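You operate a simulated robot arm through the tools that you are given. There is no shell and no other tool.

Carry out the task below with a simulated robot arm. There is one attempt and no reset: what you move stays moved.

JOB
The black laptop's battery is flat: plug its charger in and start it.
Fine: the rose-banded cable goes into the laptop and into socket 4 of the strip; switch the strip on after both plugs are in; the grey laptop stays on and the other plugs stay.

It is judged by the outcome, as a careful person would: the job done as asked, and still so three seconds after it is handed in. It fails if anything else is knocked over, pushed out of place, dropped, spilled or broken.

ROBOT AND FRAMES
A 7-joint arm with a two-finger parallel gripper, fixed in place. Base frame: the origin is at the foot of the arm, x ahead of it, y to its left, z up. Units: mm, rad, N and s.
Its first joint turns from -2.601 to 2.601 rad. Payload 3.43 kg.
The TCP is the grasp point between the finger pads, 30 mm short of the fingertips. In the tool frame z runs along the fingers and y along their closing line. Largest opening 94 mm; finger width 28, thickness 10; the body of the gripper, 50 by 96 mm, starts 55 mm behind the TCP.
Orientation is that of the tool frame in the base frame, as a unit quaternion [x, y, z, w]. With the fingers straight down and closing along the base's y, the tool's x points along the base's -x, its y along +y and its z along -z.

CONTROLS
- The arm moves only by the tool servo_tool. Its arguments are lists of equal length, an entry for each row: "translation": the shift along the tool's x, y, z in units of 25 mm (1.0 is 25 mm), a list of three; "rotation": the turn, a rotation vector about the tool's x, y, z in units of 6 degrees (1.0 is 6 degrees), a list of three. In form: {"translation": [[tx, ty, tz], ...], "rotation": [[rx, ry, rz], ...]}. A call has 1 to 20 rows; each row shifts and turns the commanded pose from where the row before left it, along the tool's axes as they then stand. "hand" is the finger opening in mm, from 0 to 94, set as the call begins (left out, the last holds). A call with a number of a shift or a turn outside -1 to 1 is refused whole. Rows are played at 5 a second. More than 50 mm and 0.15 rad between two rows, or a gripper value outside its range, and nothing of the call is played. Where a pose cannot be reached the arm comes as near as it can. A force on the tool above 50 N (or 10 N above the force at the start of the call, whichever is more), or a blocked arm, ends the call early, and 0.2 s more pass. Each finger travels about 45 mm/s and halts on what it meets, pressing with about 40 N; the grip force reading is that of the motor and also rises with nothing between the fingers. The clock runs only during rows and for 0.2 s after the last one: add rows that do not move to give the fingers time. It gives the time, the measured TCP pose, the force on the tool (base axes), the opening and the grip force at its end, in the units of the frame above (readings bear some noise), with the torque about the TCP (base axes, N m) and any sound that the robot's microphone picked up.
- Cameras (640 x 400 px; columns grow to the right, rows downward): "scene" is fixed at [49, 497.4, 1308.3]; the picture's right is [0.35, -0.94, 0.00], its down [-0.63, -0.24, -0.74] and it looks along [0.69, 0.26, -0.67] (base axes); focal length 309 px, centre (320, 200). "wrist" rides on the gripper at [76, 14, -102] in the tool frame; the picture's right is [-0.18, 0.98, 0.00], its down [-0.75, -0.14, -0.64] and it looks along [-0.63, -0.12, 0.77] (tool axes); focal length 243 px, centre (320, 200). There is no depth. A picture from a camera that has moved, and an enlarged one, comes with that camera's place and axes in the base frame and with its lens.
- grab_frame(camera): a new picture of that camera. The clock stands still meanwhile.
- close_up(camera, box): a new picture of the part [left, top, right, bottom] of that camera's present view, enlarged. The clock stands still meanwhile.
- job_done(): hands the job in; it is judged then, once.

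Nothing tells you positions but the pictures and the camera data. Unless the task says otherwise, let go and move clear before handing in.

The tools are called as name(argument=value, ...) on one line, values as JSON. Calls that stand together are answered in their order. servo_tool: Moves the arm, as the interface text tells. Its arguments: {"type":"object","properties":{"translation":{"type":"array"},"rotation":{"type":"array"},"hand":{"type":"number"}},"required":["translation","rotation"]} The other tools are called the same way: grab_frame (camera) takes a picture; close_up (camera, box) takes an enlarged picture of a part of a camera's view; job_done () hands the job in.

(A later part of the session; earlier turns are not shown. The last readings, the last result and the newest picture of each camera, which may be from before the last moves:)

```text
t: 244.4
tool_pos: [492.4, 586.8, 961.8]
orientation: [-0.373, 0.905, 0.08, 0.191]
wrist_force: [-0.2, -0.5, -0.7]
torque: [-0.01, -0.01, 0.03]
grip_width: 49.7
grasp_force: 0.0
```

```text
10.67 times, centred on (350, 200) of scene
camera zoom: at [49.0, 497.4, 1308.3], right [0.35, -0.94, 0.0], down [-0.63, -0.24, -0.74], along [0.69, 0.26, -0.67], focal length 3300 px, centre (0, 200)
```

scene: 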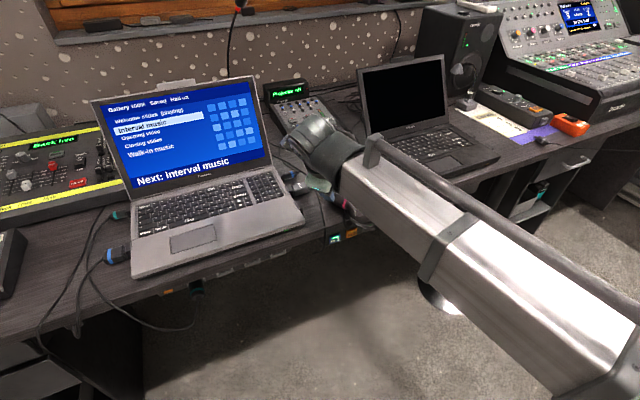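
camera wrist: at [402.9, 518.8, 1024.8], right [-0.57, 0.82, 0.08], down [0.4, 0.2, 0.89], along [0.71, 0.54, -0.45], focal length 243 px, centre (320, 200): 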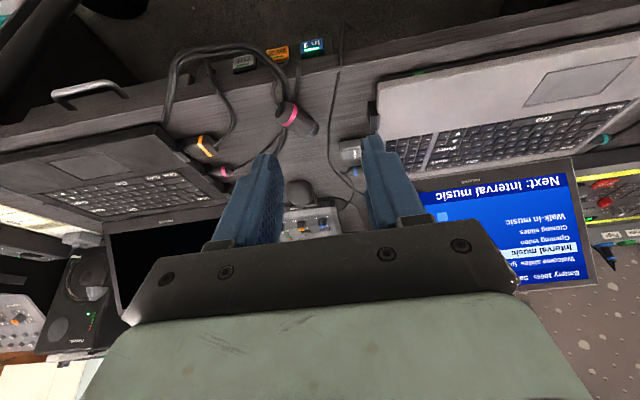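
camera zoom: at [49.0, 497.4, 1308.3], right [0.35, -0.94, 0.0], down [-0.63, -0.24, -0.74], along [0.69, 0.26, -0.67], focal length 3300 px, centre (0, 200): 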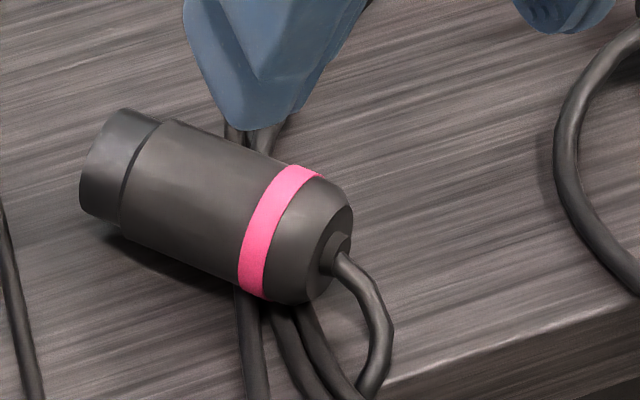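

Plug pose: collar (618, 627), nose (630, 691), pointing 79°. I'll approach it from behind at 70° pitch and matching yaw.

servo_tool(translation=[[0, 0, 0], [0, 0, 0], [0, 0, 0], [0, 0, 0], [0, 0, 0], [0, 0, 0], [0, 0, 0], [0, 0, 0], [0, 0, 0], [0, 0, 0], [0, 0, 0], [0, 0, 0], [0, 0, 0], [0, 0, 0], [0, 0, 0]], rotation=[[-0.388, 0, -0.871], [-0.388, 0, -0.871], [-0.388, 0, -0.871], [-0.388, 0, -0.871], [-0.388, 0, -0.871], [-0.388, 0, -0.871], [0, -0.96, 0], [0, -0.96, 0], [0, -0.96, 0], [0, -0.96, 0], [0, -0.96, 0], [0, -0.96, 0], [0, -0.96, 0], [0, -0.95, 0], [0, 0, 0]])

servo_tool(translation=[[0.7, -0.78, 0.67], [0.7, -0.78, 0.67], [0.7, -0.78, 0.67], [0.7, -0.78, 0.67], [0.7, -0.78, 0.67], [0.7, -0.78, 0.67], [0, 0, 0]], rotation=[[0, 0, 0], [0, 0, 0], [0, 0, 0], [0, 0, 0], [0, 0, 0], [0, 0, 0], [0, 0, 0]])

grab_frame(camera="wrist")

close_up(camera="scene", box=[290, 140, 410, 230])

```text
t: 247.6
tool_pos: [491.8, 587.5, 963.6]
orientation: [-0.521, 0.631, 0.367, 0.442]
wrist_force: [0.2, 1.1, -0.1]
torque: [0.03, 0.0, -0.04]
grip_width: 49.6
grasp_force: 0.0
```

```text
t: 249.2
tool_pos: [617.6, 622.1, 829.5]
orientation: [-0.523, 0.631, 0.367, 0.44]
wrist_force: [-1.0, 0.7, 0.0]
torque: [0.0, 0.0, 0.03]
grip_width: 49.9
grasp_force: 0.1
```

```text
taken
camera wrist: at [580.2, 504.7, 791.8], right [-0.95, 0.25, 0.18], down [0.08, -0.37, 0.93], along [0.29, 0.9, 0.33], focal length 243 px, centre (320, 200)
```

wrist: 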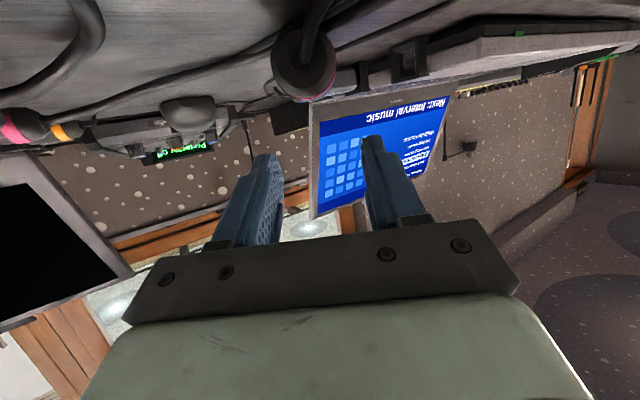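

```text
4.44 times, centred on (350, 185) of scene
camera zoom: at [49.0, 497.4, 1308.3], right [0.35, -0.94, 0.0], down [-0.63, -0.24, -0.74], along [0.69, 0.26, -0.67], focal length 1375 px, centre (187, 267)
```

zoom: 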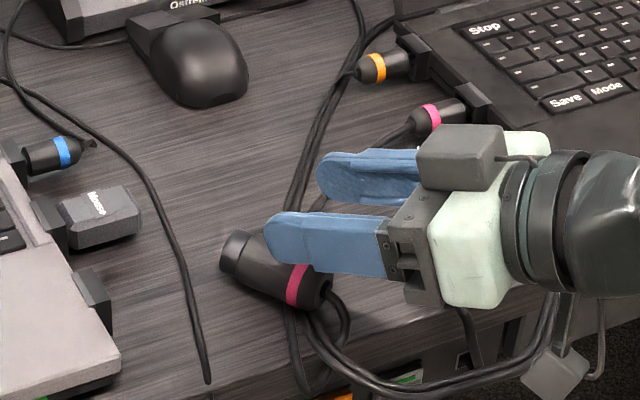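

Lined up within 1.5 mm. Descending over the plug's rear.

servo_tool(translation=[[0.55, 0.03, 0.2], [0.55, 0.03, 0.2], [0.55, 0, 0.2], [0, 0, 0]], rotation=[[0, 0, 0], [0, 0, 0], [0, 0, 0], [0, 0, 0]], hand=46)

grab_frame(camera="wrist")

close_up(camera="wrist", box=[240, 70, 400, 210])

close_up(camera="scene", box=[310, 170, 390, 225])

```text
t: 250.2
tool_pos: [614.8, 623.9, 785.7]
orientation: [-0.522, 0.631, 0.367, 0.44]
wrist_force: [0.4, 0.6, -0.1]
torque: [0.01, -0.01, -0.02]
grip_width: 46.0
grasp_force: 0.0
```

```text
taken
camera wrist: at [578.3, 505.5, 747.9], right [-0.95, 0.25, 0.18], down [0.08, -0.37, 0.93], along [0.29, 0.9, 0.33], focal length 243 px, centre (320, 200)
```

wrist: 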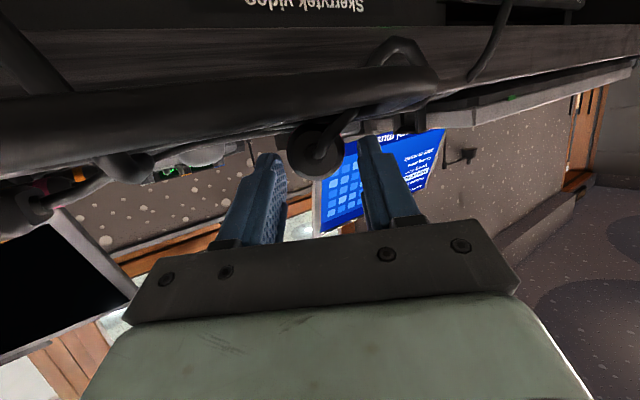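

```text
2.86 times, centred on (320, 140) of wrist
camera zoom: at [578.3, 505.5, 747.9], right [-0.95, 0.25, 0.18], down [0.08, -0.37, 0.93], along [0.29, 0.9, 0.33], focal length 693 px, centre (320, 371)
```

zoom: 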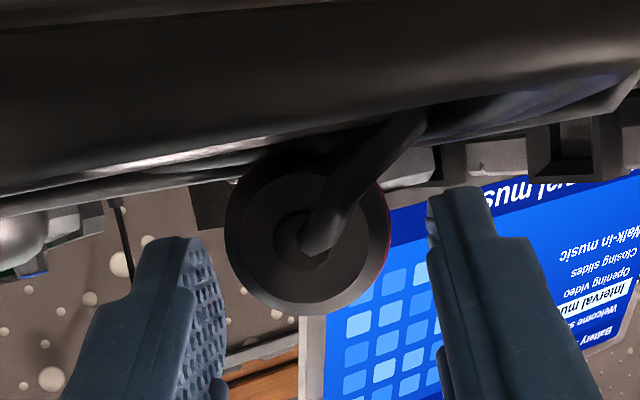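

```text
7.27 times, centred on (350, 198) of scene
camera zoom: at [49.0, 497.4, 1308.3], right [0.35, -0.94, 0.0], down [-0.63, -0.24, -0.74], along [0.69, 0.26, -0.67], focal length 2250 px, centre (102, 218)
```

zoom: 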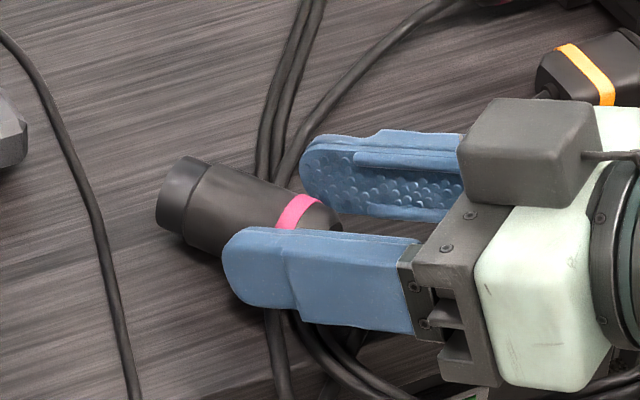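

The rear of the plug is nicely between the fingers. Lowering 8 mm more and closing.

servo_tool(translation=[[0.16, -0.01, 0.058], [0.156, -0.01, 0.057], [0, 0, 0]], rotation=[[0, 0, 0], [0, 0, 0], [0, 0, 0]])

servo_tool(translation=[[0, 0, 0], [0, 0, 0], [0, 0, 0]], rotation=[[0, 0, 0], [0, 0, 0], [0, 0, 0]], hand=0)

close_up(camera="wrist", box=[240, 70, 400, 210])

close_up(camera="scene", box=[310, 170, 390, 225])

```text
t: 251.0
tool_pos: [615.1, 623.1, 776.9]
orientation: [-0.522, 0.631, 0.367, 0.441]
wrist_force: [0.3, -0.9, 0.4]
torque: [-0.02, 0.0, 0.0]
grip_width: 46.2
grasp_force: 0.0
```

```text
t: 251.8
tool_pos: [614.6, 623.2, 776.8]
orientation: [-0.522, 0.631, 0.367, 0.441]
wrist_force: [-0.7, -0.3, 0.2]
torque: [0.04, -0.03, 0.0]
grip_width: 34.9
grasp_force: 40.0
```

```text
2.86 times, centred on (320, 140) of wrist
camera zoom: at [578.4, 505.6, 739.3], right [-0.95, 0.25, 0.18], down [0.08, -0.37, 0.93], along [0.29, 0.9, 0.33], focal length 693 px, centre (320, 371)
```

zoom: 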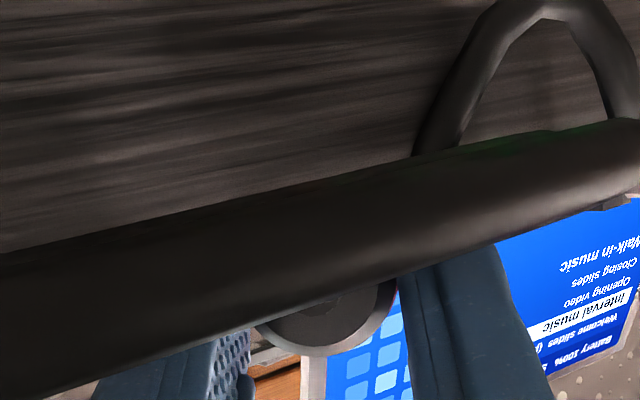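

```text
7.27 times, centred on (350, 198) of scene
camera zoom: at [49.0, 497.4, 1308.3], right [0.35, -0.94, 0.0], down [-0.63, -0.24, -0.74], along [0.69, 0.26, -0.67], focal length 2250 px, centre (102, 218)
```

zoom: 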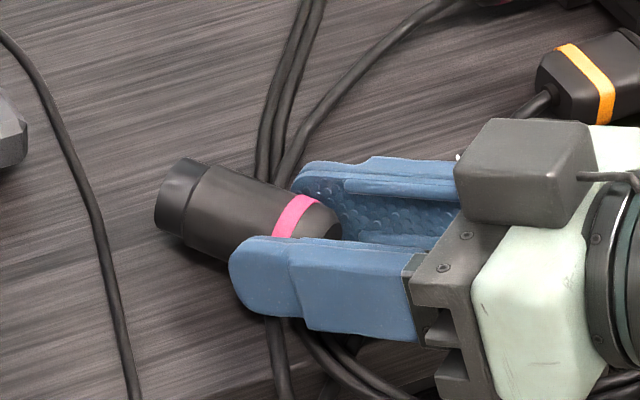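

Firm grip with the nose well clear of the fingers. Lifting, then turning to face straight into the desk.

servo_tool(translation=[[-0.4, 0, -0.146], [-0.8, 0, -0.291], [-0.8, 0, -0.291], [-0.4, 0, -0.146], [0, 0, 0]], rotation=[[0, 0, 0], [0, 0, 0], [0, 0, 0], [0, 0, 0], [0, 0, 0]])

servo_tool(translation=[[0, 0, 0], [0, 0, 0], [0, 0, 0], [0, 0, 0], [0, 0, 0], [0, 0, 0], [0, 0, 0]], rotation=[[0.896, 0, 0.326], [0.896, 0, 0.326], [0.896, 0, 0.326], [0.896, 0, 0.326], [0.896, 0, 0.326], [0.896, 0, 0.326], [0, 0, 0]])

grab_frame(camera="wrist")

close_up(camera="scene", box=[290, 140, 410, 230])

```text
t: 253.0
tool_pos: [615.8, 622.1, 840.3]
orientation: [-0.522, 0.631, 0.367, 0.441]
wrist_force: [-0.5, -1.0, 0.1]
torque: [-0.02, -0.03, 0.0]
grip_width: 35.0
grasp_force: 40.2
```

```text
t: 254.6
tool_pos: [616.3, 623.1, 840.3]
orientation: [-0.313, 0.757, 0.22, 0.529]
wrist_force: [0.6, 0.0, -1.3]
torque: [-0.02, 0.01, 0.0]
grip_width: 34.8
grasp_force: 40.0
```

```text
taken
camera wrist: at [518.9, 547.1, 803.2], right [-0.65, 0.74, 0.17], down [-0.14, -0.34, 0.93], along [0.75, 0.58, 0.33], focal length 243 px, centre (320, 200)
```

wrist: 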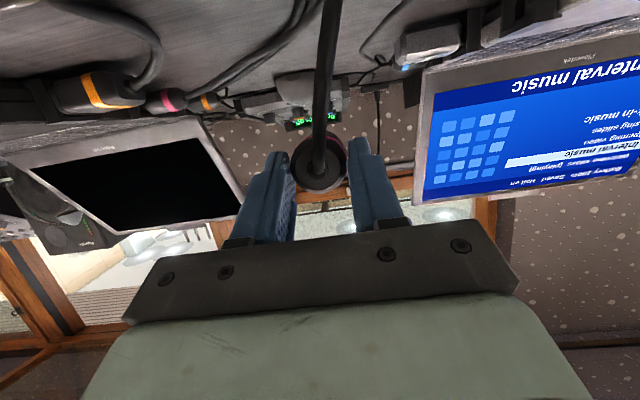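

```text
4.44 times, centred on (350, 185) of scene
camera zoom: at [49.0, 497.4, 1308.3], right [0.35, -0.94, 0.0], down [-0.63, -0.24, -0.74], along [0.69, 0.26, -0.67], focal length 1375 px, centre (187, 267)
```

zoom: 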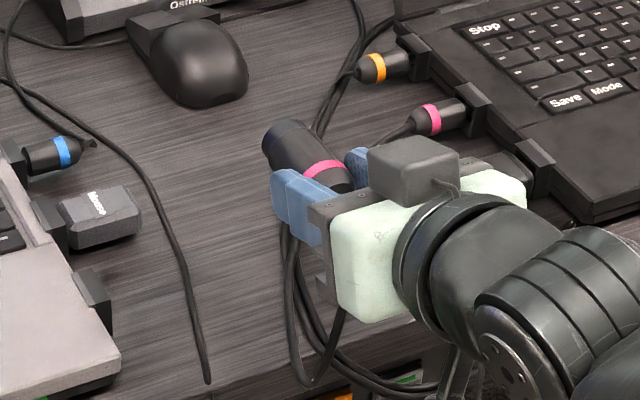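

The plug now points straight in. I'll back out in front of the desk and roll the gripper 90° about the plug axis so one finger supports it from below during release.

servo_tool(translation=[[0.2, 0, -0.55], [0.33, 0, -0.9], [0.33, 0, -0.9], [0.33, 0, -0.9], [0.33, 0, -0.9], [0.12, 0, -0.35], [0, 0, 0]], rotation=[[0, 0, 0], [0, 0, 0], [0, 0, 0], [0, 0, 0], [0, 0, 0], [0, 0, 0], [0, 0, 0]])

servo_tool(translation=[[0, 0, 0], [0, 0, 0], [0, 0, 0], [0, 0, 0], [0, 0, 0], [0, 0, 0], [0, 0, 0], [0, 0, 0], [0, 0, 0], [0, 0, 0], [0, 0, 0], [0, 0, 0], [0, 0, 0], [0, 0, 0], [0, 0, 0], [0, 0, 0]], rotation=[[-0.342, 0, 0.94], [-0.342, 0, 0.94], [-0.342, 0, 0.94], [-0.342, 0, 0.94], [-0.342, 0, 0.94], [-0.342, 0, 0.94], [-0.342, 0, 0.94], [-0.342, 0, 0.94], [-0.342, 0, 0.94], [-0.342, 0, 0.94], [-0.342, 0, 0.94], [-0.342, 0, 0.94], [-0.342, 0, 0.94], [-0.342, 0, 0.94], [-0.342, 0, 0.94], [0, 0, 0]])

grab_frame(camera="wrist")

grab_frame(camera="scene")

```text
t: 256.2
tool_pos: [531.2, 538.0, 840.6]
orientation: [-0.311, 0.758, 0.219, 0.529]
wrist_force: [0.2, -0.3, 0.3]
torque: [0.0, 0.02, 0.0]
grip_width: 34.8
grasp_force: 40.3
```

```text
t: 259.6
tool_pos: [531.2, 538.3, 841.0]
orientation: [0.156, 0.69, 0.69, 0.152]
wrist_force: [0.8, 0.0, -1.4]
torque: [-0.03, 0.0, 0.0]
grip_width: 34.9
grasp_force: 39.8
```

```text
taken
camera wrist: at [418.7, 478.2, 854.6], right [0.17, -0.08, 0.98], down [0.41, -0.9, -0.14], along [0.9, 0.43, -0.12], focal length 243 px, centre (320, 200)
```

wrist: 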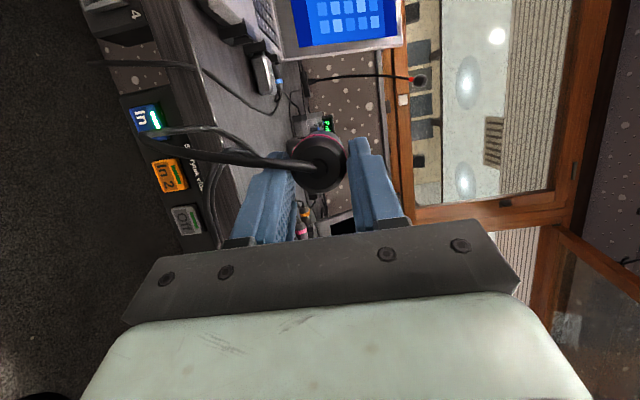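

```text
taken
```

scene: 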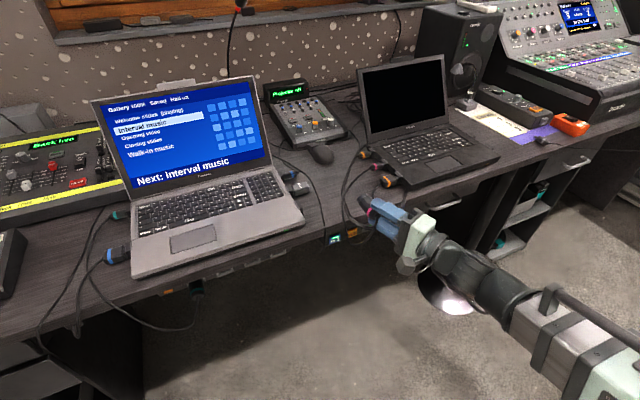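

The roll worked: fingers are now above and below the plug. Checking its pose in the grip.

close_up(camera="wrist", box=[270, 110, 390, 210])

close_up(camera="scene", box=[340, 180, 430, 250])

```text
4.00 times, centred on (330, 160) of wrist
camera zoom: at [418.7, 478.2, 854.6], right [0.17, -0.08, 0.98], down [0.41, -0.9, -0.14], along [0.9, 0.43, -0.12], focal length 970 px, centre (280, 360)
```

zoom: 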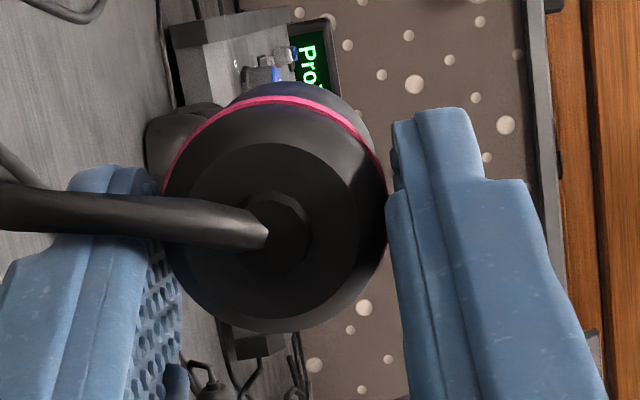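

```text
5.71 times, centred on (385, 215) of scene
camera zoom: at [49.0, 497.4, 1308.3], right [0.35, -0.94, 0.0], down [-0.63, -0.24, -0.74], along [0.69, 0.26, -0.67], focal length 1768 px, centre (-51, 114)
```

zoom: 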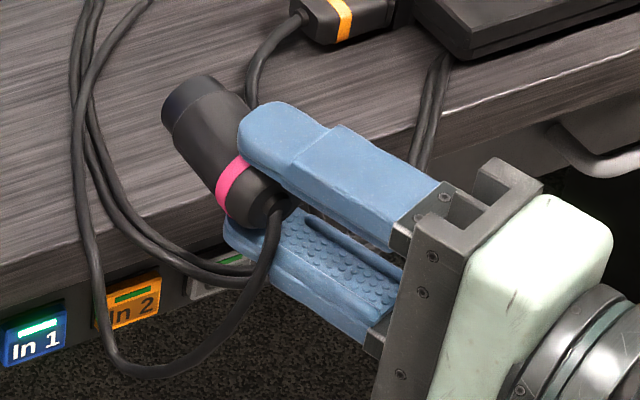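

Pose in the grip is good (axis ~9 mm toward −u of the TCP, straight within ~1°). Moving across to socket 4 and down.

servo_tool(translation=[[0.6, 0, 0.217], [0.9, 0, 0.325], [0.9, 0, 0.325], [0.9, 0, 0.325], [0.9, 0, 0.325], [0.9, 0, 0.325], [0.9, 0, 0.325], [0.9, 0, 0.325], [0.23, 0, 0.083], [0, 0, 0]], rotation=[[0, 0, 0], [0, 0, 0], [0, 0, 0], [0, 0, 0], [0, 0, 0], [0, 0, 0], [0, 0, 0], [0, 0, 0], [0, 0, 0], [0, 0, 0]])

servo_tool(translation=[[0, -0.6, 0], [0, -0.9, 0], [0, -0.9, 0], [0, -0.9, 0], [0, -0.9, 0], [0, -0.9, 0], [0, -0.9, 0], [0, -0.9, 0], [0, -0.9, 0], [0, -0.28, 0], [0, 0, 0]], rotation=[[0, 0, 0], [0, 0, 0], [0, 0, 0], [0, 0, 0], [0, 0, 0], [0, 0, 0], [0, 0, 0], [0, 0, 0], [0, 0, 0], [0, 0, 0], [0, 0, 0]])

grab_frame(camera="wrist")

grab_frame(camera="scene")

```text
t: 261.8
tool_pos: [402.6, 669.9, 842.6]
orientation: [0.152, 0.692, 0.69, 0.149]
wrist_force: [0.4, -0.1, -2.1]
torque: [0.01, -0.01, 0.02]
grip_width: 35.2
grasp_force: 39.8
out of reach, approached as far as the arm can: row 9
```

```text
t: 264.2
tool_pos: [438.2, 652.1, 650.0]
orientation: [0.152, 0.692, 0.69, 0.149]
wrist_force: [-1.0, -0.5, -0.7]
torque: [-0.01, -0.01, -0.04]
grip_width: 35.0
grasp_force: 39.9
out of reach, approached as far as the arm can: row 1, 2, 3, 4, 5, 6, 7, 8, 9
```

```text
taken
camera wrist: at [327.9, 590.2, 663.1], right [0.17, -0.07, 0.98], down [0.42, -0.9, -0.14], along [0.89, 0.44, -0.12], focal length 243 px, centre (320, 200)
```

wrist: 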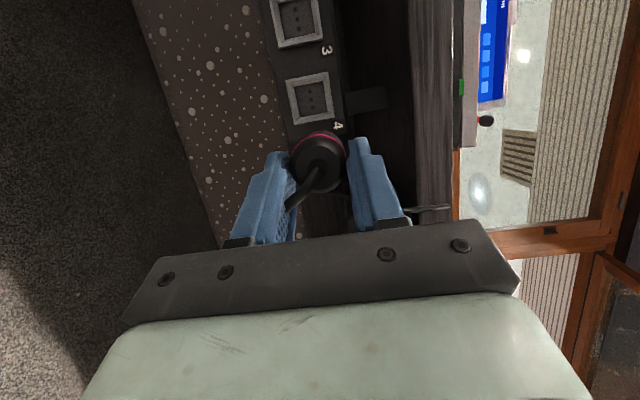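

```text
taken
```

scene: 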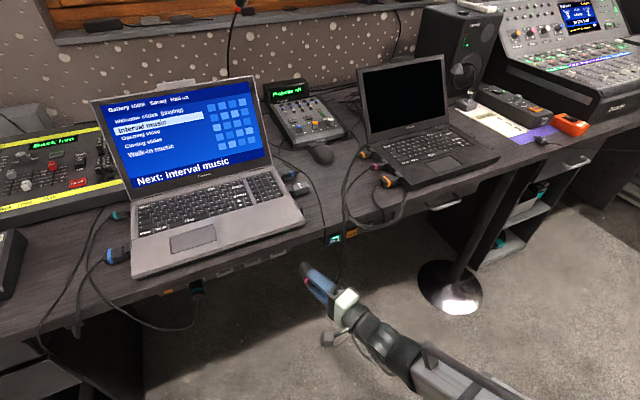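

This roll direction runs into a wrist limit here. I'll back off and roll the other way (180°) so the lower finger still supports the plug.

servo_tool(translation=[[0.271, 0, -0.752], [0.271, 0, -0.752], [0, 0, 0]], rotation=[[0, 0, 0], [0, 0, 0], [0, 0, 0]])

servo_tool(translation=[[0, 0, 0], [0, 0, 0], [0, 0, 0], [0, 0, 0], [0, 0, 0], [0, 0, 0], [0, 0, 0], [0, 0, 0], [0, 0, 0], [0, 0, 0], [0, 0, 0], [0, 0, 0], [0, 0, 0], [0, 0, 0], [0, 0, 0], [0, 0, 0]], rotation=[[0.34, 0, -0.94], [0.34, 0, -0.94], [0.34, 0, -0.94], [0.34, 0, -0.94], [0.34, 0, -0.94], [0.34, 0, -0.94], [0.34, 0, -0.94], [0.34, 0, -0.94], [0.34, 0, -0.94], [0.34, 0, -0.94], [0.34, 0, -0.94], [0.34, 0, -0.94], [0.34, 0, -0.94], [0.34, 0, -0.94], [0.34, 0, -0.94], [0, 0, 0]])

servo_tool(translation=[[0, 0, 0], [0, 0, 0], [0, 0, 0], [0, 0, 0], [0, 0, 0], [0, 0, 0], [0, 0, 0], [0, 0, 0], [0, 0, 0], [0, 0, 0], [0, 0, 0], [0, 0, 0], [0, 0, 0], [0, 0, 0], [0, 0, 0], [0, 0, 0]], rotation=[[0.34, 0, -0.94], [0.34, 0, -0.94], [0.34, 0, -0.94], [0.34, 0, -0.94], [0.34, 0, -0.94], [0.34, 0, -0.94], [0.34, 0, -0.94], [0.34, 0, -0.94], [0.34, 0, -0.94], [0.34, 0, -0.94], [0.34, 0, -0.94], [0.34, 0, -0.94], [0.34, 0, -0.94], [0.34, 0, -0.94], [0.34, 0, -0.94], [0, 0, 0]])

grab_frame(camera="wrist")

grab_frame(camera="scene")

```text
t: 265.0
tool_pos: [421.4, 616.4, 651.9]
orientation: [0.151, 0.692, 0.69, 0.149]
wrist_force: [0.4, 0.6, -0.5]
torque: [-0.02, 0.01, -0.02]
grip_width: 34.9
grasp_force: 39.8
out of reach, approached as far as the arm can: row 1, 2
```

```text
t: 268.4
tool_pos: [569.0, 508.2, 668.8]
orientation: [-0.316, 0.757, 0.223, 0.527]
wrist_force: [-0.4, 0.6, -0.6]
torque: [-0.03, 0.02, 0.0]
grip_width: 35.1
grasp_force: 40.5
out of reach, approached as far as the arm can: row 5, 6, 7, 8, 9, 10, 11, 12, 13, 14, 15
```

```text
t: 271.8
tool_pos: [585.4, 492.3, 671.4]
orientation: [-0.357, 0.737, 0.177, 0.546]
wrist_force: [0.2, 0.4, -1.2]
torque: [-0.03, 0.03, 0.0]
grip_width: 34.9
grasp_force: 39.5
out of reach, approached as far as the arm can: row 1, 2, 3, 4, 5, 6, 7, 8, 9, 10, 11, 12, 13, 14, 15
```

```text
taken
camera wrist: at [495.0, 409.7, 633.6], right [-0.68, 0.73, 0.04], down [-0.22, -0.26, 0.94], along [0.7, 0.63, 0.34], focal length 243 px, centre (320, 200)
```

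wrist: 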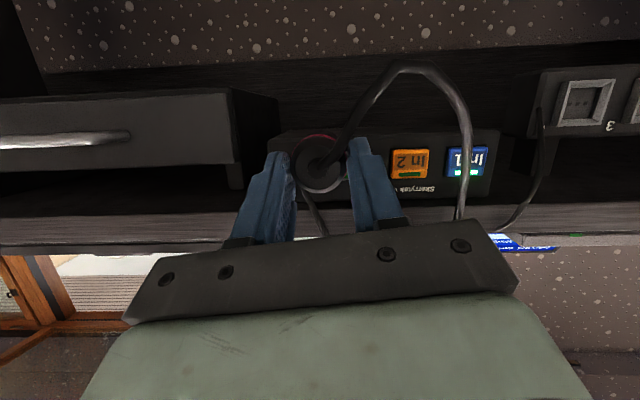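

```text
taken
```

scene: 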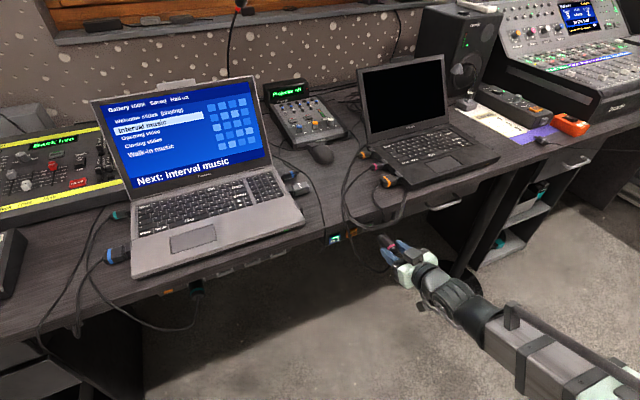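

The arm drifted at its limits but nothing was touched and the plug is still held. I'll straighten the roll and go back up to a comfortable height.

servo_tool(translation=[[0, 0, 0], [0, 0, 0], [-0.8, 0.2, -0.29], [-0.8, 0.35, -0.29], [-0.8, 0.35, -0.29], [-0.8, 0.35, -0.29], [-0.8, 0.35, -0.29], [-0.8, 0.35, -0.29], [-0.8, 0.35, -0.29], [-0.8, 0.35, -0.29], [0, 0, 0]], rotation=[[-0.1, 0, 0.62], [-0.09, 0, 0.62], [0, 0, 0], [0, 0, 0], [0, 0, 0], [0, 0, 0], [0, 0, 0], [0, 0, 0], [0, 0, 0], [0, 0, 0], [0, 0, 0]])

grab_frame(camera="wrist")

grab_frame(camera="scene")

```text
t: 274.2
tool_pos: [552.0, 525.5, 786.0]
orientation: [-0.314, 0.757, 0.218, 0.529]
wrist_force: [0.3, -0.2, -0.7]
torque: [-0.02, 0.01, -0.01]
grip_width: 35.0
grasp_force: 39.9
out of reach, approached as far as the arm can: row 5, 6, 7, 8, 9
```

```text
taken
camera wrist: at [456.0, 449.8, 748.1], right [-0.65, 0.74, 0.17], down [-0.14, -0.34, 0.93], along [0.75, 0.58, 0.33], focal length 243 px, centre (320, 200)
```

wrist: 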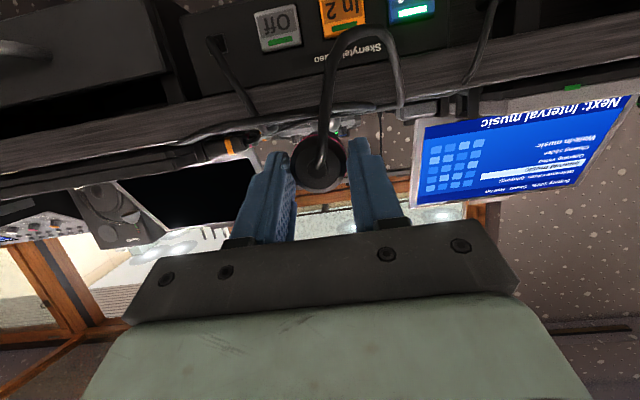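

```text
taken
```

scene: 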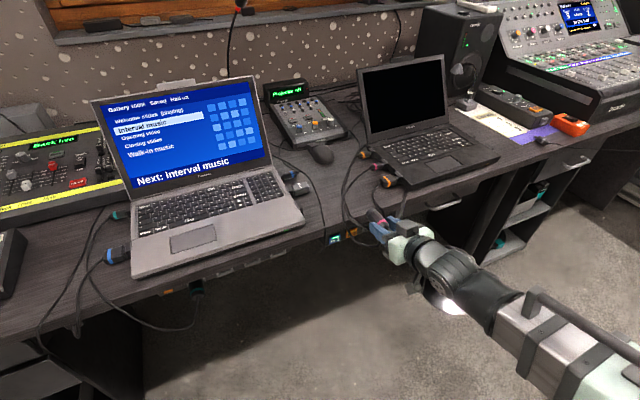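

Still limited in this posture. I'll move toward the earlier comfortable pose (over the desk) to free the arm.

servo_tool(translation=[[-0.718, 0.19, 0.3], [-0.718, 0.19, 0.709], [-0.718, 0.19, 0.709], [-0.718, 0.19, 0.709], [-0.718, 0.19, 0.709], [0, 0, 0.4], [0, 0, 0]], rotation=[[0, 0, 0], [0, 0, 0], [0, 0, 0], [0, 0, 0], [0, 0, 0], [0, 0, 0], [0, 0, 0]])

grab_frame(camera="scene")

```text
t: 275.8
tool_pos: [615.6, 624.1, 837.8]
orientation: [-0.314, 0.757, 0.219, 0.529]
wrist_force: [0.4, -0.8, 0.7]
torque: [-0.06, 0.03, -0.02]
grip_width: 34.7
grasp_force: 40.1
```

```text
taken
```

scene: 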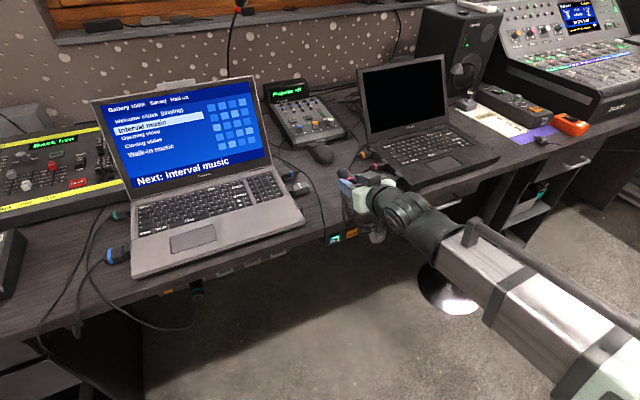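

That pose is comfortable — the earlier limit was the arm being too close to its base. Here I'll roll the other way (−90°), which keeps the wrist further out.

servo_tool(translation=[[-0.5, 0, -0.18], [-0.5, 0, -0.18], [0, 0, 0]], rotation=[[0, 0, 0], [0, 0, 0], [0, 0, 0]])

servo_tool(translation=[[0, 0, 0], [0, 0, 0], [0, 0, 0], [0, 0, 0], [0, 0, 0], [0, 0, 0], [0, 0, 0], [0, 0, 0], [0, 0, 0], [0, 0, 0], [0, 0, 0], [0, 0, 0], [0, 0, 0], [0, 0, 0], [0, 0, 0], [0, 0, 0]], rotation=[[0.342, 0, -0.94], [0.342, 0, -0.94], [0.342, 0, -0.94], [0.342, 0, -0.94], [0.342, 0, -0.94], [0.342, 0, -0.94], [0.342, 0, -0.94], [0.342, 0, -0.94], [0.342, 0, -0.94], [0.342, 0, -0.94], [0.342, 0, -0.94], [0.342, 0, -0.94], [0.342, 0, -0.94], [0.342, 0, -0.94], [0.342, 0, -0.94], [0, 0, 0]])

grab_frame(camera="wrist")

grab_frame(camera="scene")

```text
t: 276.6
tool_pos: [615.5, 624.3, 865.0]
orientation: [-0.315, 0.757, 0.22, 0.529]
wrist_force: [0.2, 0.2, -1.2]
torque: [-0.01, 0.04, -0.02]
grip_width: 35.0
grasp_force: 39.7
```

```text
t: 280.0
tool_pos: [617.0, 624.5, 865.7]
orientation: [0.598, -0.378, 0.38, -0.596]
wrist_force: [0.1, 0.2, -0.5]
torque: [0.01, 0.0, -0.01]
grip_width: 34.9
grasp_force: 39.8
```

```text
taken
camera wrist: at [555.1, 511.6, 850.2], right [-0.08, 0.16, -0.98], down [-0.9, 0.41, 0.14], along [0.43, 0.9, 0.11], focal length 243 px, centre (320, 200)
```

wrist: 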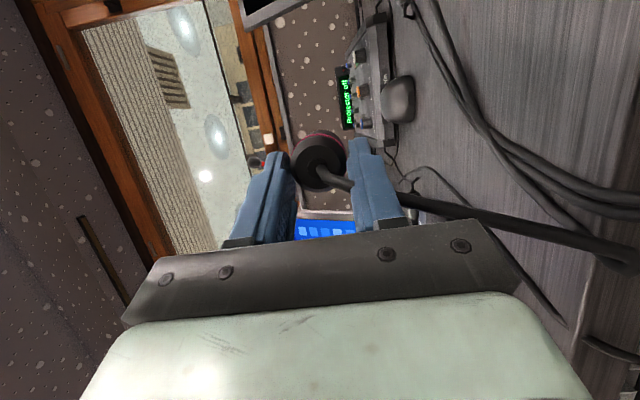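

```text
taken
```

scene: 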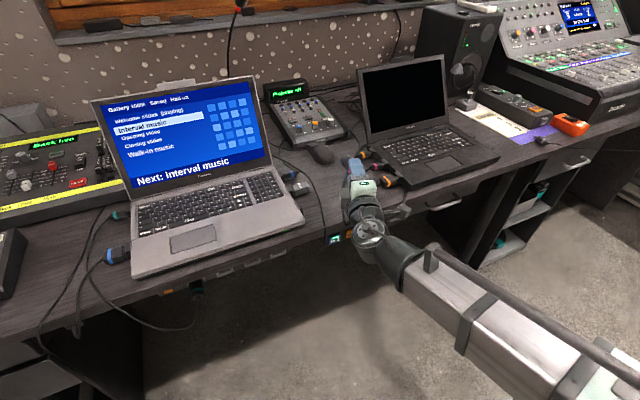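

The −90° roll is comfortable. Moving across (above the grey laptop's front edge, well clear), then back out and down to socket height.

servo_tool(translation=[[-0.6, 0, -0.216], [-0.9, 0, -0.324], [-0.9, 0, -0.324], [-0.9, 0, -0.324], [-0.9, 0, -0.324], [-0.9, 0, -0.324], [-0.9, 0, -0.324], [-0.9, 0, -0.324], [-0.92, 0, -0.332], [0, 0, 0]], rotation=[[0, 0, 0], [0, 0, 0], [0, 0, 0], [0, 0, 0], [0, 0, 0], [0, 0, 0], [0, 0, 0], [0, 0, 0], [0, 0, 0], [0, 0, 0]])

servo_tool(translation=[[0.2, 0, -0.55], [0.285, 0, -0.79], [0.285, 0, -0.79], [0.285, 0, -0.79], [0.285, 0, -0.79], [0.09, 0, -0.24], [0, 0, 0]], rotation=[[0, 0, 0], [0, 0, 0], [0, 0, 0], [0, 0, 0], [0, 0, 0], [0, 0, 0], [0, 0, 0]])

servo_tool(translation=[[0, 0.6, 0], [0, 0.9, 0], [0, 0.9, 0], [0, 0.9, 0], [0, 0.9, 0], [0, 0.9, 0], [0, 0.9, 0], [0, 0.9, 0], [0, 0.9, 0], [0, 0.9, 0], [0, 0.42, 0], [0, 0, 0]], rotation=[[0, 0, 0], [0, 0, 0], [0, 0, 0], [0, 0, 0], [0, 0, 0], [0, 0, 0], [0, 0, 0], [0, 0, 0], [0, 0, 0], [0, 0, 0], [0, 0, 0], [0, 0, 0]])

grab_frame(camera="wrist")

grab_frame(camera="scene")

```text
t: 282.2
tool_pos: [468.9, 771.5, 863.8]
orientation: [0.597, -0.38, 0.381, -0.595]
wrist_force: [-0.1, 0.0, -0.2]
torque: [0.0, 0.02, -0.01]
grip_width: 35.1
grasp_force: 39.7
```

```text
t: 283.8
tool_pos: [394.6, 696.7, 865.6]
orientation: [0.598, -0.38, 0.379, -0.596]
wrist_force: [0.6, 0.1, 0.0]
torque: [-0.02, -0.02, -0.01]
grip_width: 35.1
grasp_force: 40.2
```

```text
t: 286.4
tool_pos: [393.8, 694.7, 636.8]
orientation: [0.598, -0.38, 0.379, -0.596]
wrist_force: [0.9, 0.5, -0.4]
torque: [0.0, 0.02, -0.01]
grip_width: 35.2
grasp_force: 40.1
```

```text
taken
camera wrist: at [333.7, 584.3, 622.3], right [-0.08, 0.16, -0.98], down [-0.9, 0.41, 0.14], along [0.43, 0.9, 0.12], focal length 243 px, centre (320, 200)
```

wrist: 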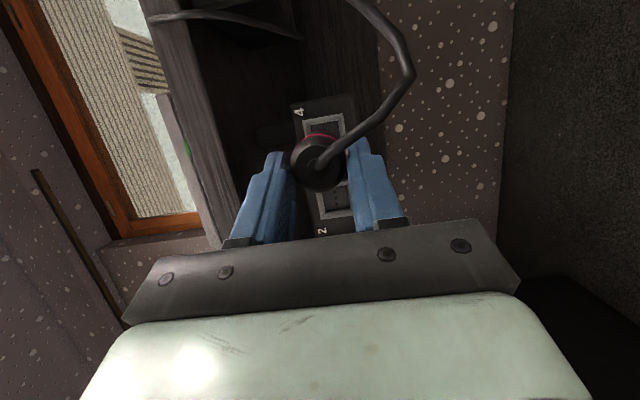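

```text
taken
```

scene: 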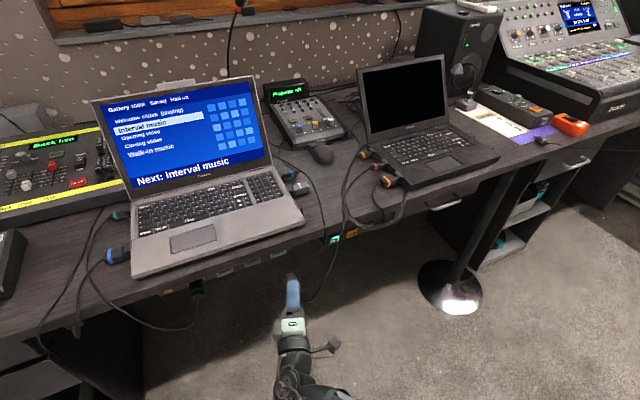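

No limits this time and the view shows socket 4 just behind the plug. Zooming in to check alignment.

close_up(camera="wrist", box=[270, 90, 390, 240])

close_up(camera="scene", box=[255, 240, 335, 300])

```text
2.67 times, centred on (330, 165) of wrist
camera zoom: at [333.7, 584.3, 622.3], right [-0.08, 0.16, -0.98], down [-0.9, 0.41, 0.14], along [0.43, 0.9, 0.12], focal length 647 px, centre (293, 293)
```

zoom: 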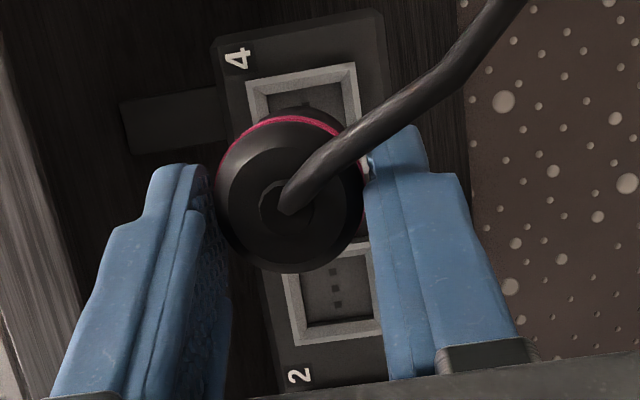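

```text
6.67 times, centred on (295, 270) of scene
camera zoom: at [49.0, 497.4, 1308.3], right [0.35, -0.94, 0.0], down [-0.63, -0.24, -0.74], along [0.69, 0.26, -0.67], focal length 2062 px, centre (487, -267)
```

zoom: 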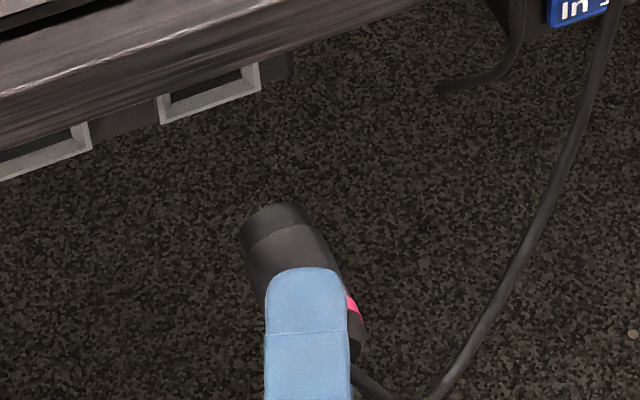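

Alignment agrees within about a millimetre. Raising 1.5 mm and advancing to ~8 mm short of the rim.

servo_tool(translation=[[0.019, -0.06, 0.007], [-0.25, 0, 0.694], [-0.33, 0, 0.916], [-0.33, 0, 0.916], [0, 0, 0]], rotation=[[0, 0, 0], [0, 0, 0], [0, 0, 0], [0, 0, 0], [0, 0, 0]])

close_up(camera="wrist", box=[270, 90, 390, 240])

close_up(camera="scene", box=[245, 225, 325, 285])

```text
t: 287.6
tool_pos: [442.0, 743.2, 639.0]
orientation: [0.598, -0.379, 0.38, -0.595]
wrist_force: [-0.1, 0.6, 0.1]
torque: [-0.04, 0.01, 0.0]
grip_width: 34.9
grasp_force: 40.2
```

```text
2.67 times, centred on (330, 165) of wrist
camera zoom: at [381.8, 631.3, 623.2], right [-0.08, 0.16, -0.98], down [-0.9, 0.41, 0.14], along [0.43, 0.9, 0.12], focal length 647 px, centre (293, 293)
```

zoom: 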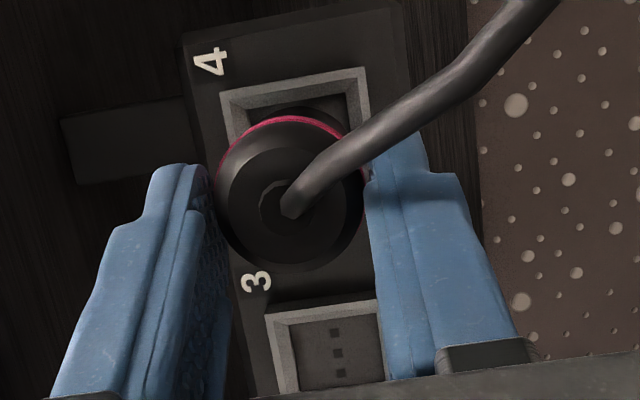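

```text
6.67 times, centred on (285, 255) of scene
camera zoom: at [49.0, 497.4, 1308.3], right [0.35, -0.94, 0.0], down [-0.63, -0.24, -0.74], along [0.69, 0.26, -0.67], focal length 2062 px, centre (553, -167)
```

zoom: 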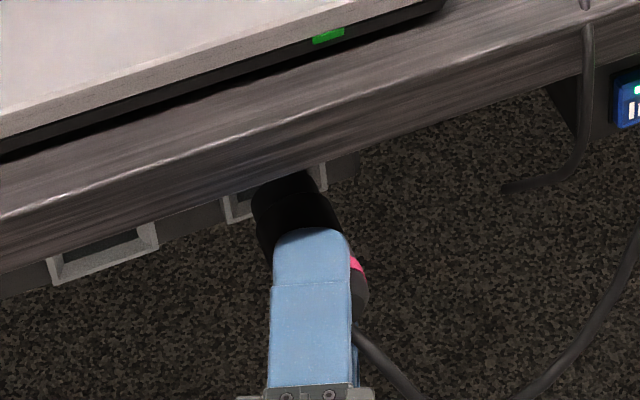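

Aligned within a millimetre. Stepping into the socket while watching forces.

servo_tool(translation=[[-0.08, 0, 0.226], [-0.08, 0, 0.226], [0, 0, 0]], rotation=[[0, 0, 0], [0, 0, 0], [0, 0, 0]])

servo_tool(translation=[[-0.027, 0, 0.075], [0, 0, 0]], rotation=[[0, 0, 0], [0, 0, 0]])

servo_tool(translation=[[-0.027, 0, 0.075], [0, 0, 0]], rotation=[[0, 0, 0], [0, 0, 0]])

servo_tool(translation=[[-0.027, 0, 0.075], [0, 0, 0]], rotation=[[0, 0, 0], [0, 0, 0]])

```text
t: 288.4
tool_pos: [451.0, 751.6, 637.1]
orientation: [0.598, -0.378, 0.38, -0.596]
wrist_force: [-0.3, -0.1, -0.3]
torque: [0.0, 0.01, 0.0]
grip_width: 34.8
grasp_force: 40.0
```

```text
t: 289.0
tool_pos: [452.1, 753.1, 637.9]
orientation: [0.598, -0.379, 0.38, -0.596]
wrist_force: [1.1, 0.8, -0.5]
torque: [-0.01, 0.03, 0.0]
grip_width: 35.0
grasp_force: 39.8
```

```text
t: 289.6
tool_pos: [453.8, 753.9, 638.3]
orientation: [0.598, -0.379, 0.38, -0.596]
wrist_force: [-0.6, 0.0, -0.7]
torque: [-0.01, 0.05, -0.02]
grip_width: 35.1
grasp_force: 40.0
```

```text
t: 290.2
tool_pos: [455.0, 756.4, 639.1]
orientation: [0.598, -0.379, 0.38, -0.596]
wrist_force: [0.3, 0.5, -0.2]
torque: [-0.03, 0.0, -0.01]
grip_width: 35.2
grasp_force: 40.3
```

No contact yet. Continuing.

servo_tool(translation=[[-0.027, 0, 0.075], [0, 0, 0]], rotation=[[0, 0, 0], [0, 0, 0]])

servo_tool(translation=[[-0.02, 0, 0.056], [0, 0, 0]], rotation=[[0, 0, 0], [0, 0, 0]])

servo_tool(translation=[[-0.02, 0, 0.056], [0, 0, 0]], rotation=[[0, 0, 0], [0, 0, 0]])

close_up(camera="wrist", box=[280, 90, 390, 220])

```text
t: 290.8
tool_pos: [456.9, 758.0, 637.4]
orientation: [0.598, -0.38, 0.38, -0.595]
wrist_force: [0.1, -0.3, -1.3]
torque: [-0.01, 0.0, 0.0]
grip_width: 34.8
grasp_force: 39.5
```

```text
t: 291.4
tool_pos: [457.5, 757.2, 637.3]
orientation: [0.597, -0.379, 0.38, -0.596]
wrist_force: [-1.6, -0.9, -0.1]
torque: [-0.02, 0.03, -0.03]
grip_width: 34.9
grasp_force: 39.8
```

```text
t: 292.0
tool_pos: [458.1, 758.4, 637.7]
orientation: [0.598, -0.38, 0.38, -0.595]
wrist_force: [-23.9, -16.8, -5.4]
torque: [-0.07, 0.13, -0.1]
grip_width: 35.0
grasp_force: 40.4
```

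```text
3.08 times, centred on (335, 155) of wrist
camera zoom: at [397.2, 646.1, 623.3], right [-0.08, 0.16, -0.98], down [-0.9, 0.41, 0.14], along [0.43, 0.9, 0.11], focal length 746 px, centre (274, 338)
```

zoom: 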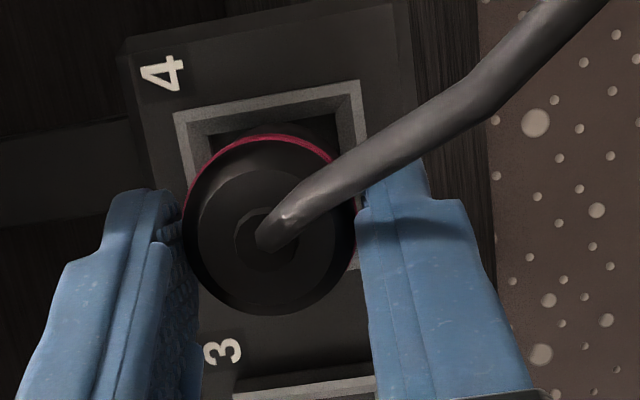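

Contact at about 29 N with small side forces (pushing −u and down). I'll ease back, shift 0.7 mm in those directions, and press again.

servo_tool(translation=[[0.027, 0, -0.075], [-0.026, 0.03, -0.01], [0, 0, 0]], rotation=[[0, 0, 0], [0, 0, 0], [0, 0, 0]])

servo_tool(translation=[[-0.027, 0, 0.075], [0, 0, 0]], rotation=[[0, 0, 0], [0, 0, 0]])

servo_tool(translation=[[-0.0135, 0, 0.0376], [0, 0, 0]], rotation=[[0, 0, 0], [0, 0, 0]])

```text
t: 292.8
tool_pos: [458.0, 758.9, 637.5]
orientation: [0.597, -0.38, 0.38, -0.596]
wrist_force: [0.0, -3.6, 1.6]
torque: [0.01, 0.05, 0.06]
grip_width: 34.8
grasp_force: 40.2
```

```text
t: 293.4
tool_pos: [458.5, 758.8, 637.4]
orientation: [0.597, -0.379, 0.38, -0.596]
wrist_force: [-20.2, -20.3, -0.5]
torque: [-0.06, -0.02, -0.23]
grip_width: 35.0
grasp_force: 39.9
```

```text
t: 294.0
tool_pos: [458.6, 758.6, 638.5]
orientation: [0.598, -0.38, 0.379, -0.596]
wrist_force: [-31.9, -33.5, -3.6]
torque: [-0.07, 0.1, -0.41]
grip_width: 34.7
grasp_force: 40.1
```

Now the push is purely axial (46 N), so it's home and centred. I'll ease the push, then open the fingers a couple of millimetres — the lower finger stays just beneath as a safety.

servo_tool(translation=[[0.02, 0, -0.056], [0, 0, 0]], rotation=[[0, 0, 0], [0, 0, 0]])

close_up(camera="wrist", box=[280, 90, 390, 220])

servo_tool(translation=[[0, 0, 0], [0, 0, 0]], rotation=[[0, 0, 0], [0, 0, 0]], hand=39)

close_up(camera="wrist", box=[280, 90, 390, 220])

close_up(camera="scene", box=[245, 225, 325, 285])

```text
t: 294.6
tool_pos: [458.5, 758.7, 638.0]
orientation: [0.597, -0.38, 0.38, -0.595]
wrist_force: [-20.2, -27.3, -3.0]
torque: [-0.02, 0.18, -0.47]
grip_width: 35.0
grasp_force: 40.6
```

```text
3.08 times, centred on (335, 155) of wrist
camera zoom: at [397.6, 646.9, 623.0], right [-0.08, 0.16, -0.98], down [-0.9, 0.41, 0.14], along [0.43, 0.9, 0.12], focal length 746 px, centre (274, 338)
```

zoom: 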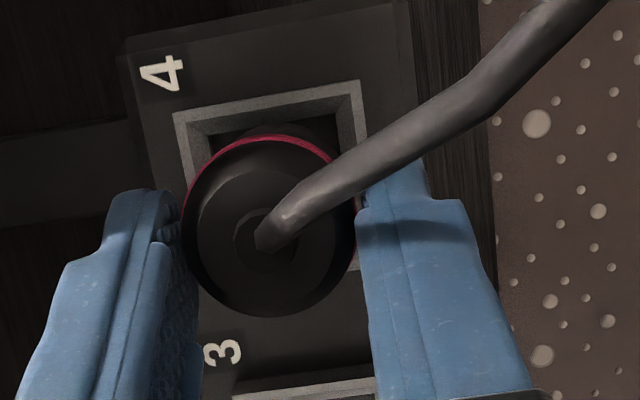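

```text
t: 295.2
tool_pos: [458.8, 760.0, 638.1]
orientation: [0.597, -0.38, 0.38, -0.596]
wrist_force: [-0.6, -0.2, -0.3]
torque: [0.0, -0.02, -0.02]
grip_width: 39.3
grasp_force: 0.0
```

```text
3.08 times, centred on (335, 155) of wrist
camera zoom: at [397.8, 647.9, 622.7], right [-0.08, 0.16, -0.98], down [-0.9, 0.41, 0.14], along [0.43, 0.9, 0.12], focal length 746 px, centre (274, 338)
```

zoom: 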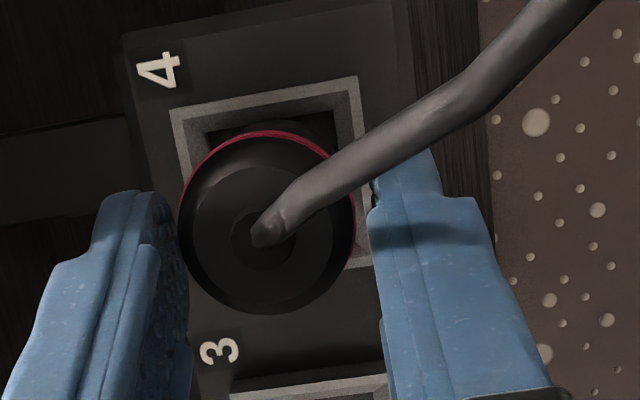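

```text
6.67 times, centred on (285, 255) of scene
camera zoom: at [49.0, 497.4, 1308.3], right [0.35, -0.94, 0.0], down [-0.63, -0.24, -0.74], along [0.69, 0.26, -0.67], focal length 2062 px, centre (553, -167)
```

zoom: 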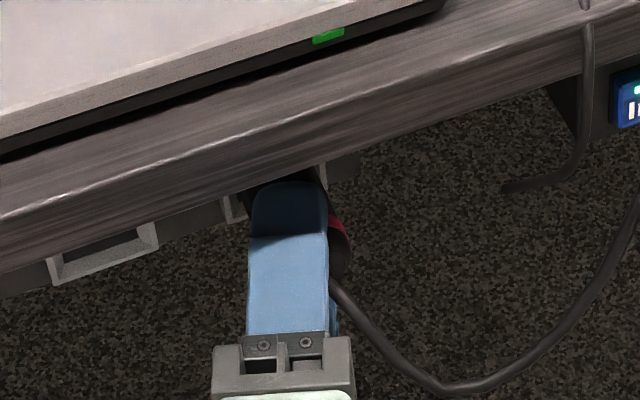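

The plug did not drop onto the lower finger, so it seems to be held by the socket now. I'll wait a second and check again before opening further.

servo_tool(translation=[[0, 0, 0], [0, 0, 0], [0, 0, 0], [0, 0, 0], [0, 0, 0]], rotation=[[0, 0, 0], [0, 0, 0], [0, 0, 0], [0, 0, 0], [0, 0, 0]], hand=42)

close_up(camera="wrist", box=[280, 90, 390, 220])

```text
t: 296.4
tool_pos: [457.9, 760.0, 637.7]
orientation: [0.598, -0.379, 0.38, -0.596]
wrist_force: [1.0, -0.1, 0.8]
torque: [-0.03, 0.01, 0.04]
grip_width: 41.8
grasp_force: 0.0
```

```text
3.08 times, centred on (335, 155) of wrist
camera zoom: at [397.5, 647.3, 622.7], right [-0.08, 0.16, -0.98], down [-0.9, 0.41, 0.14], along [0.43, 0.9, 0.12], focal length 746 px, centre (274, 338)
```

zoom: 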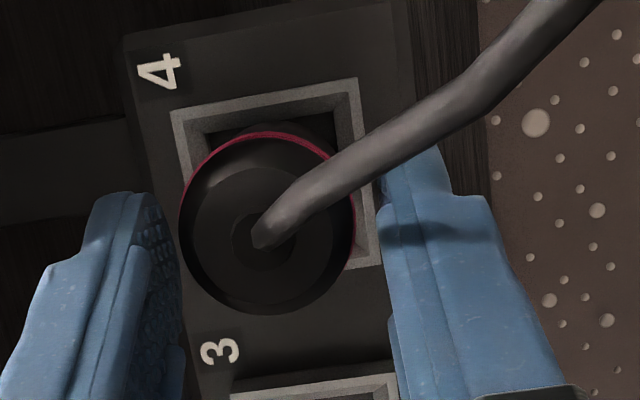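

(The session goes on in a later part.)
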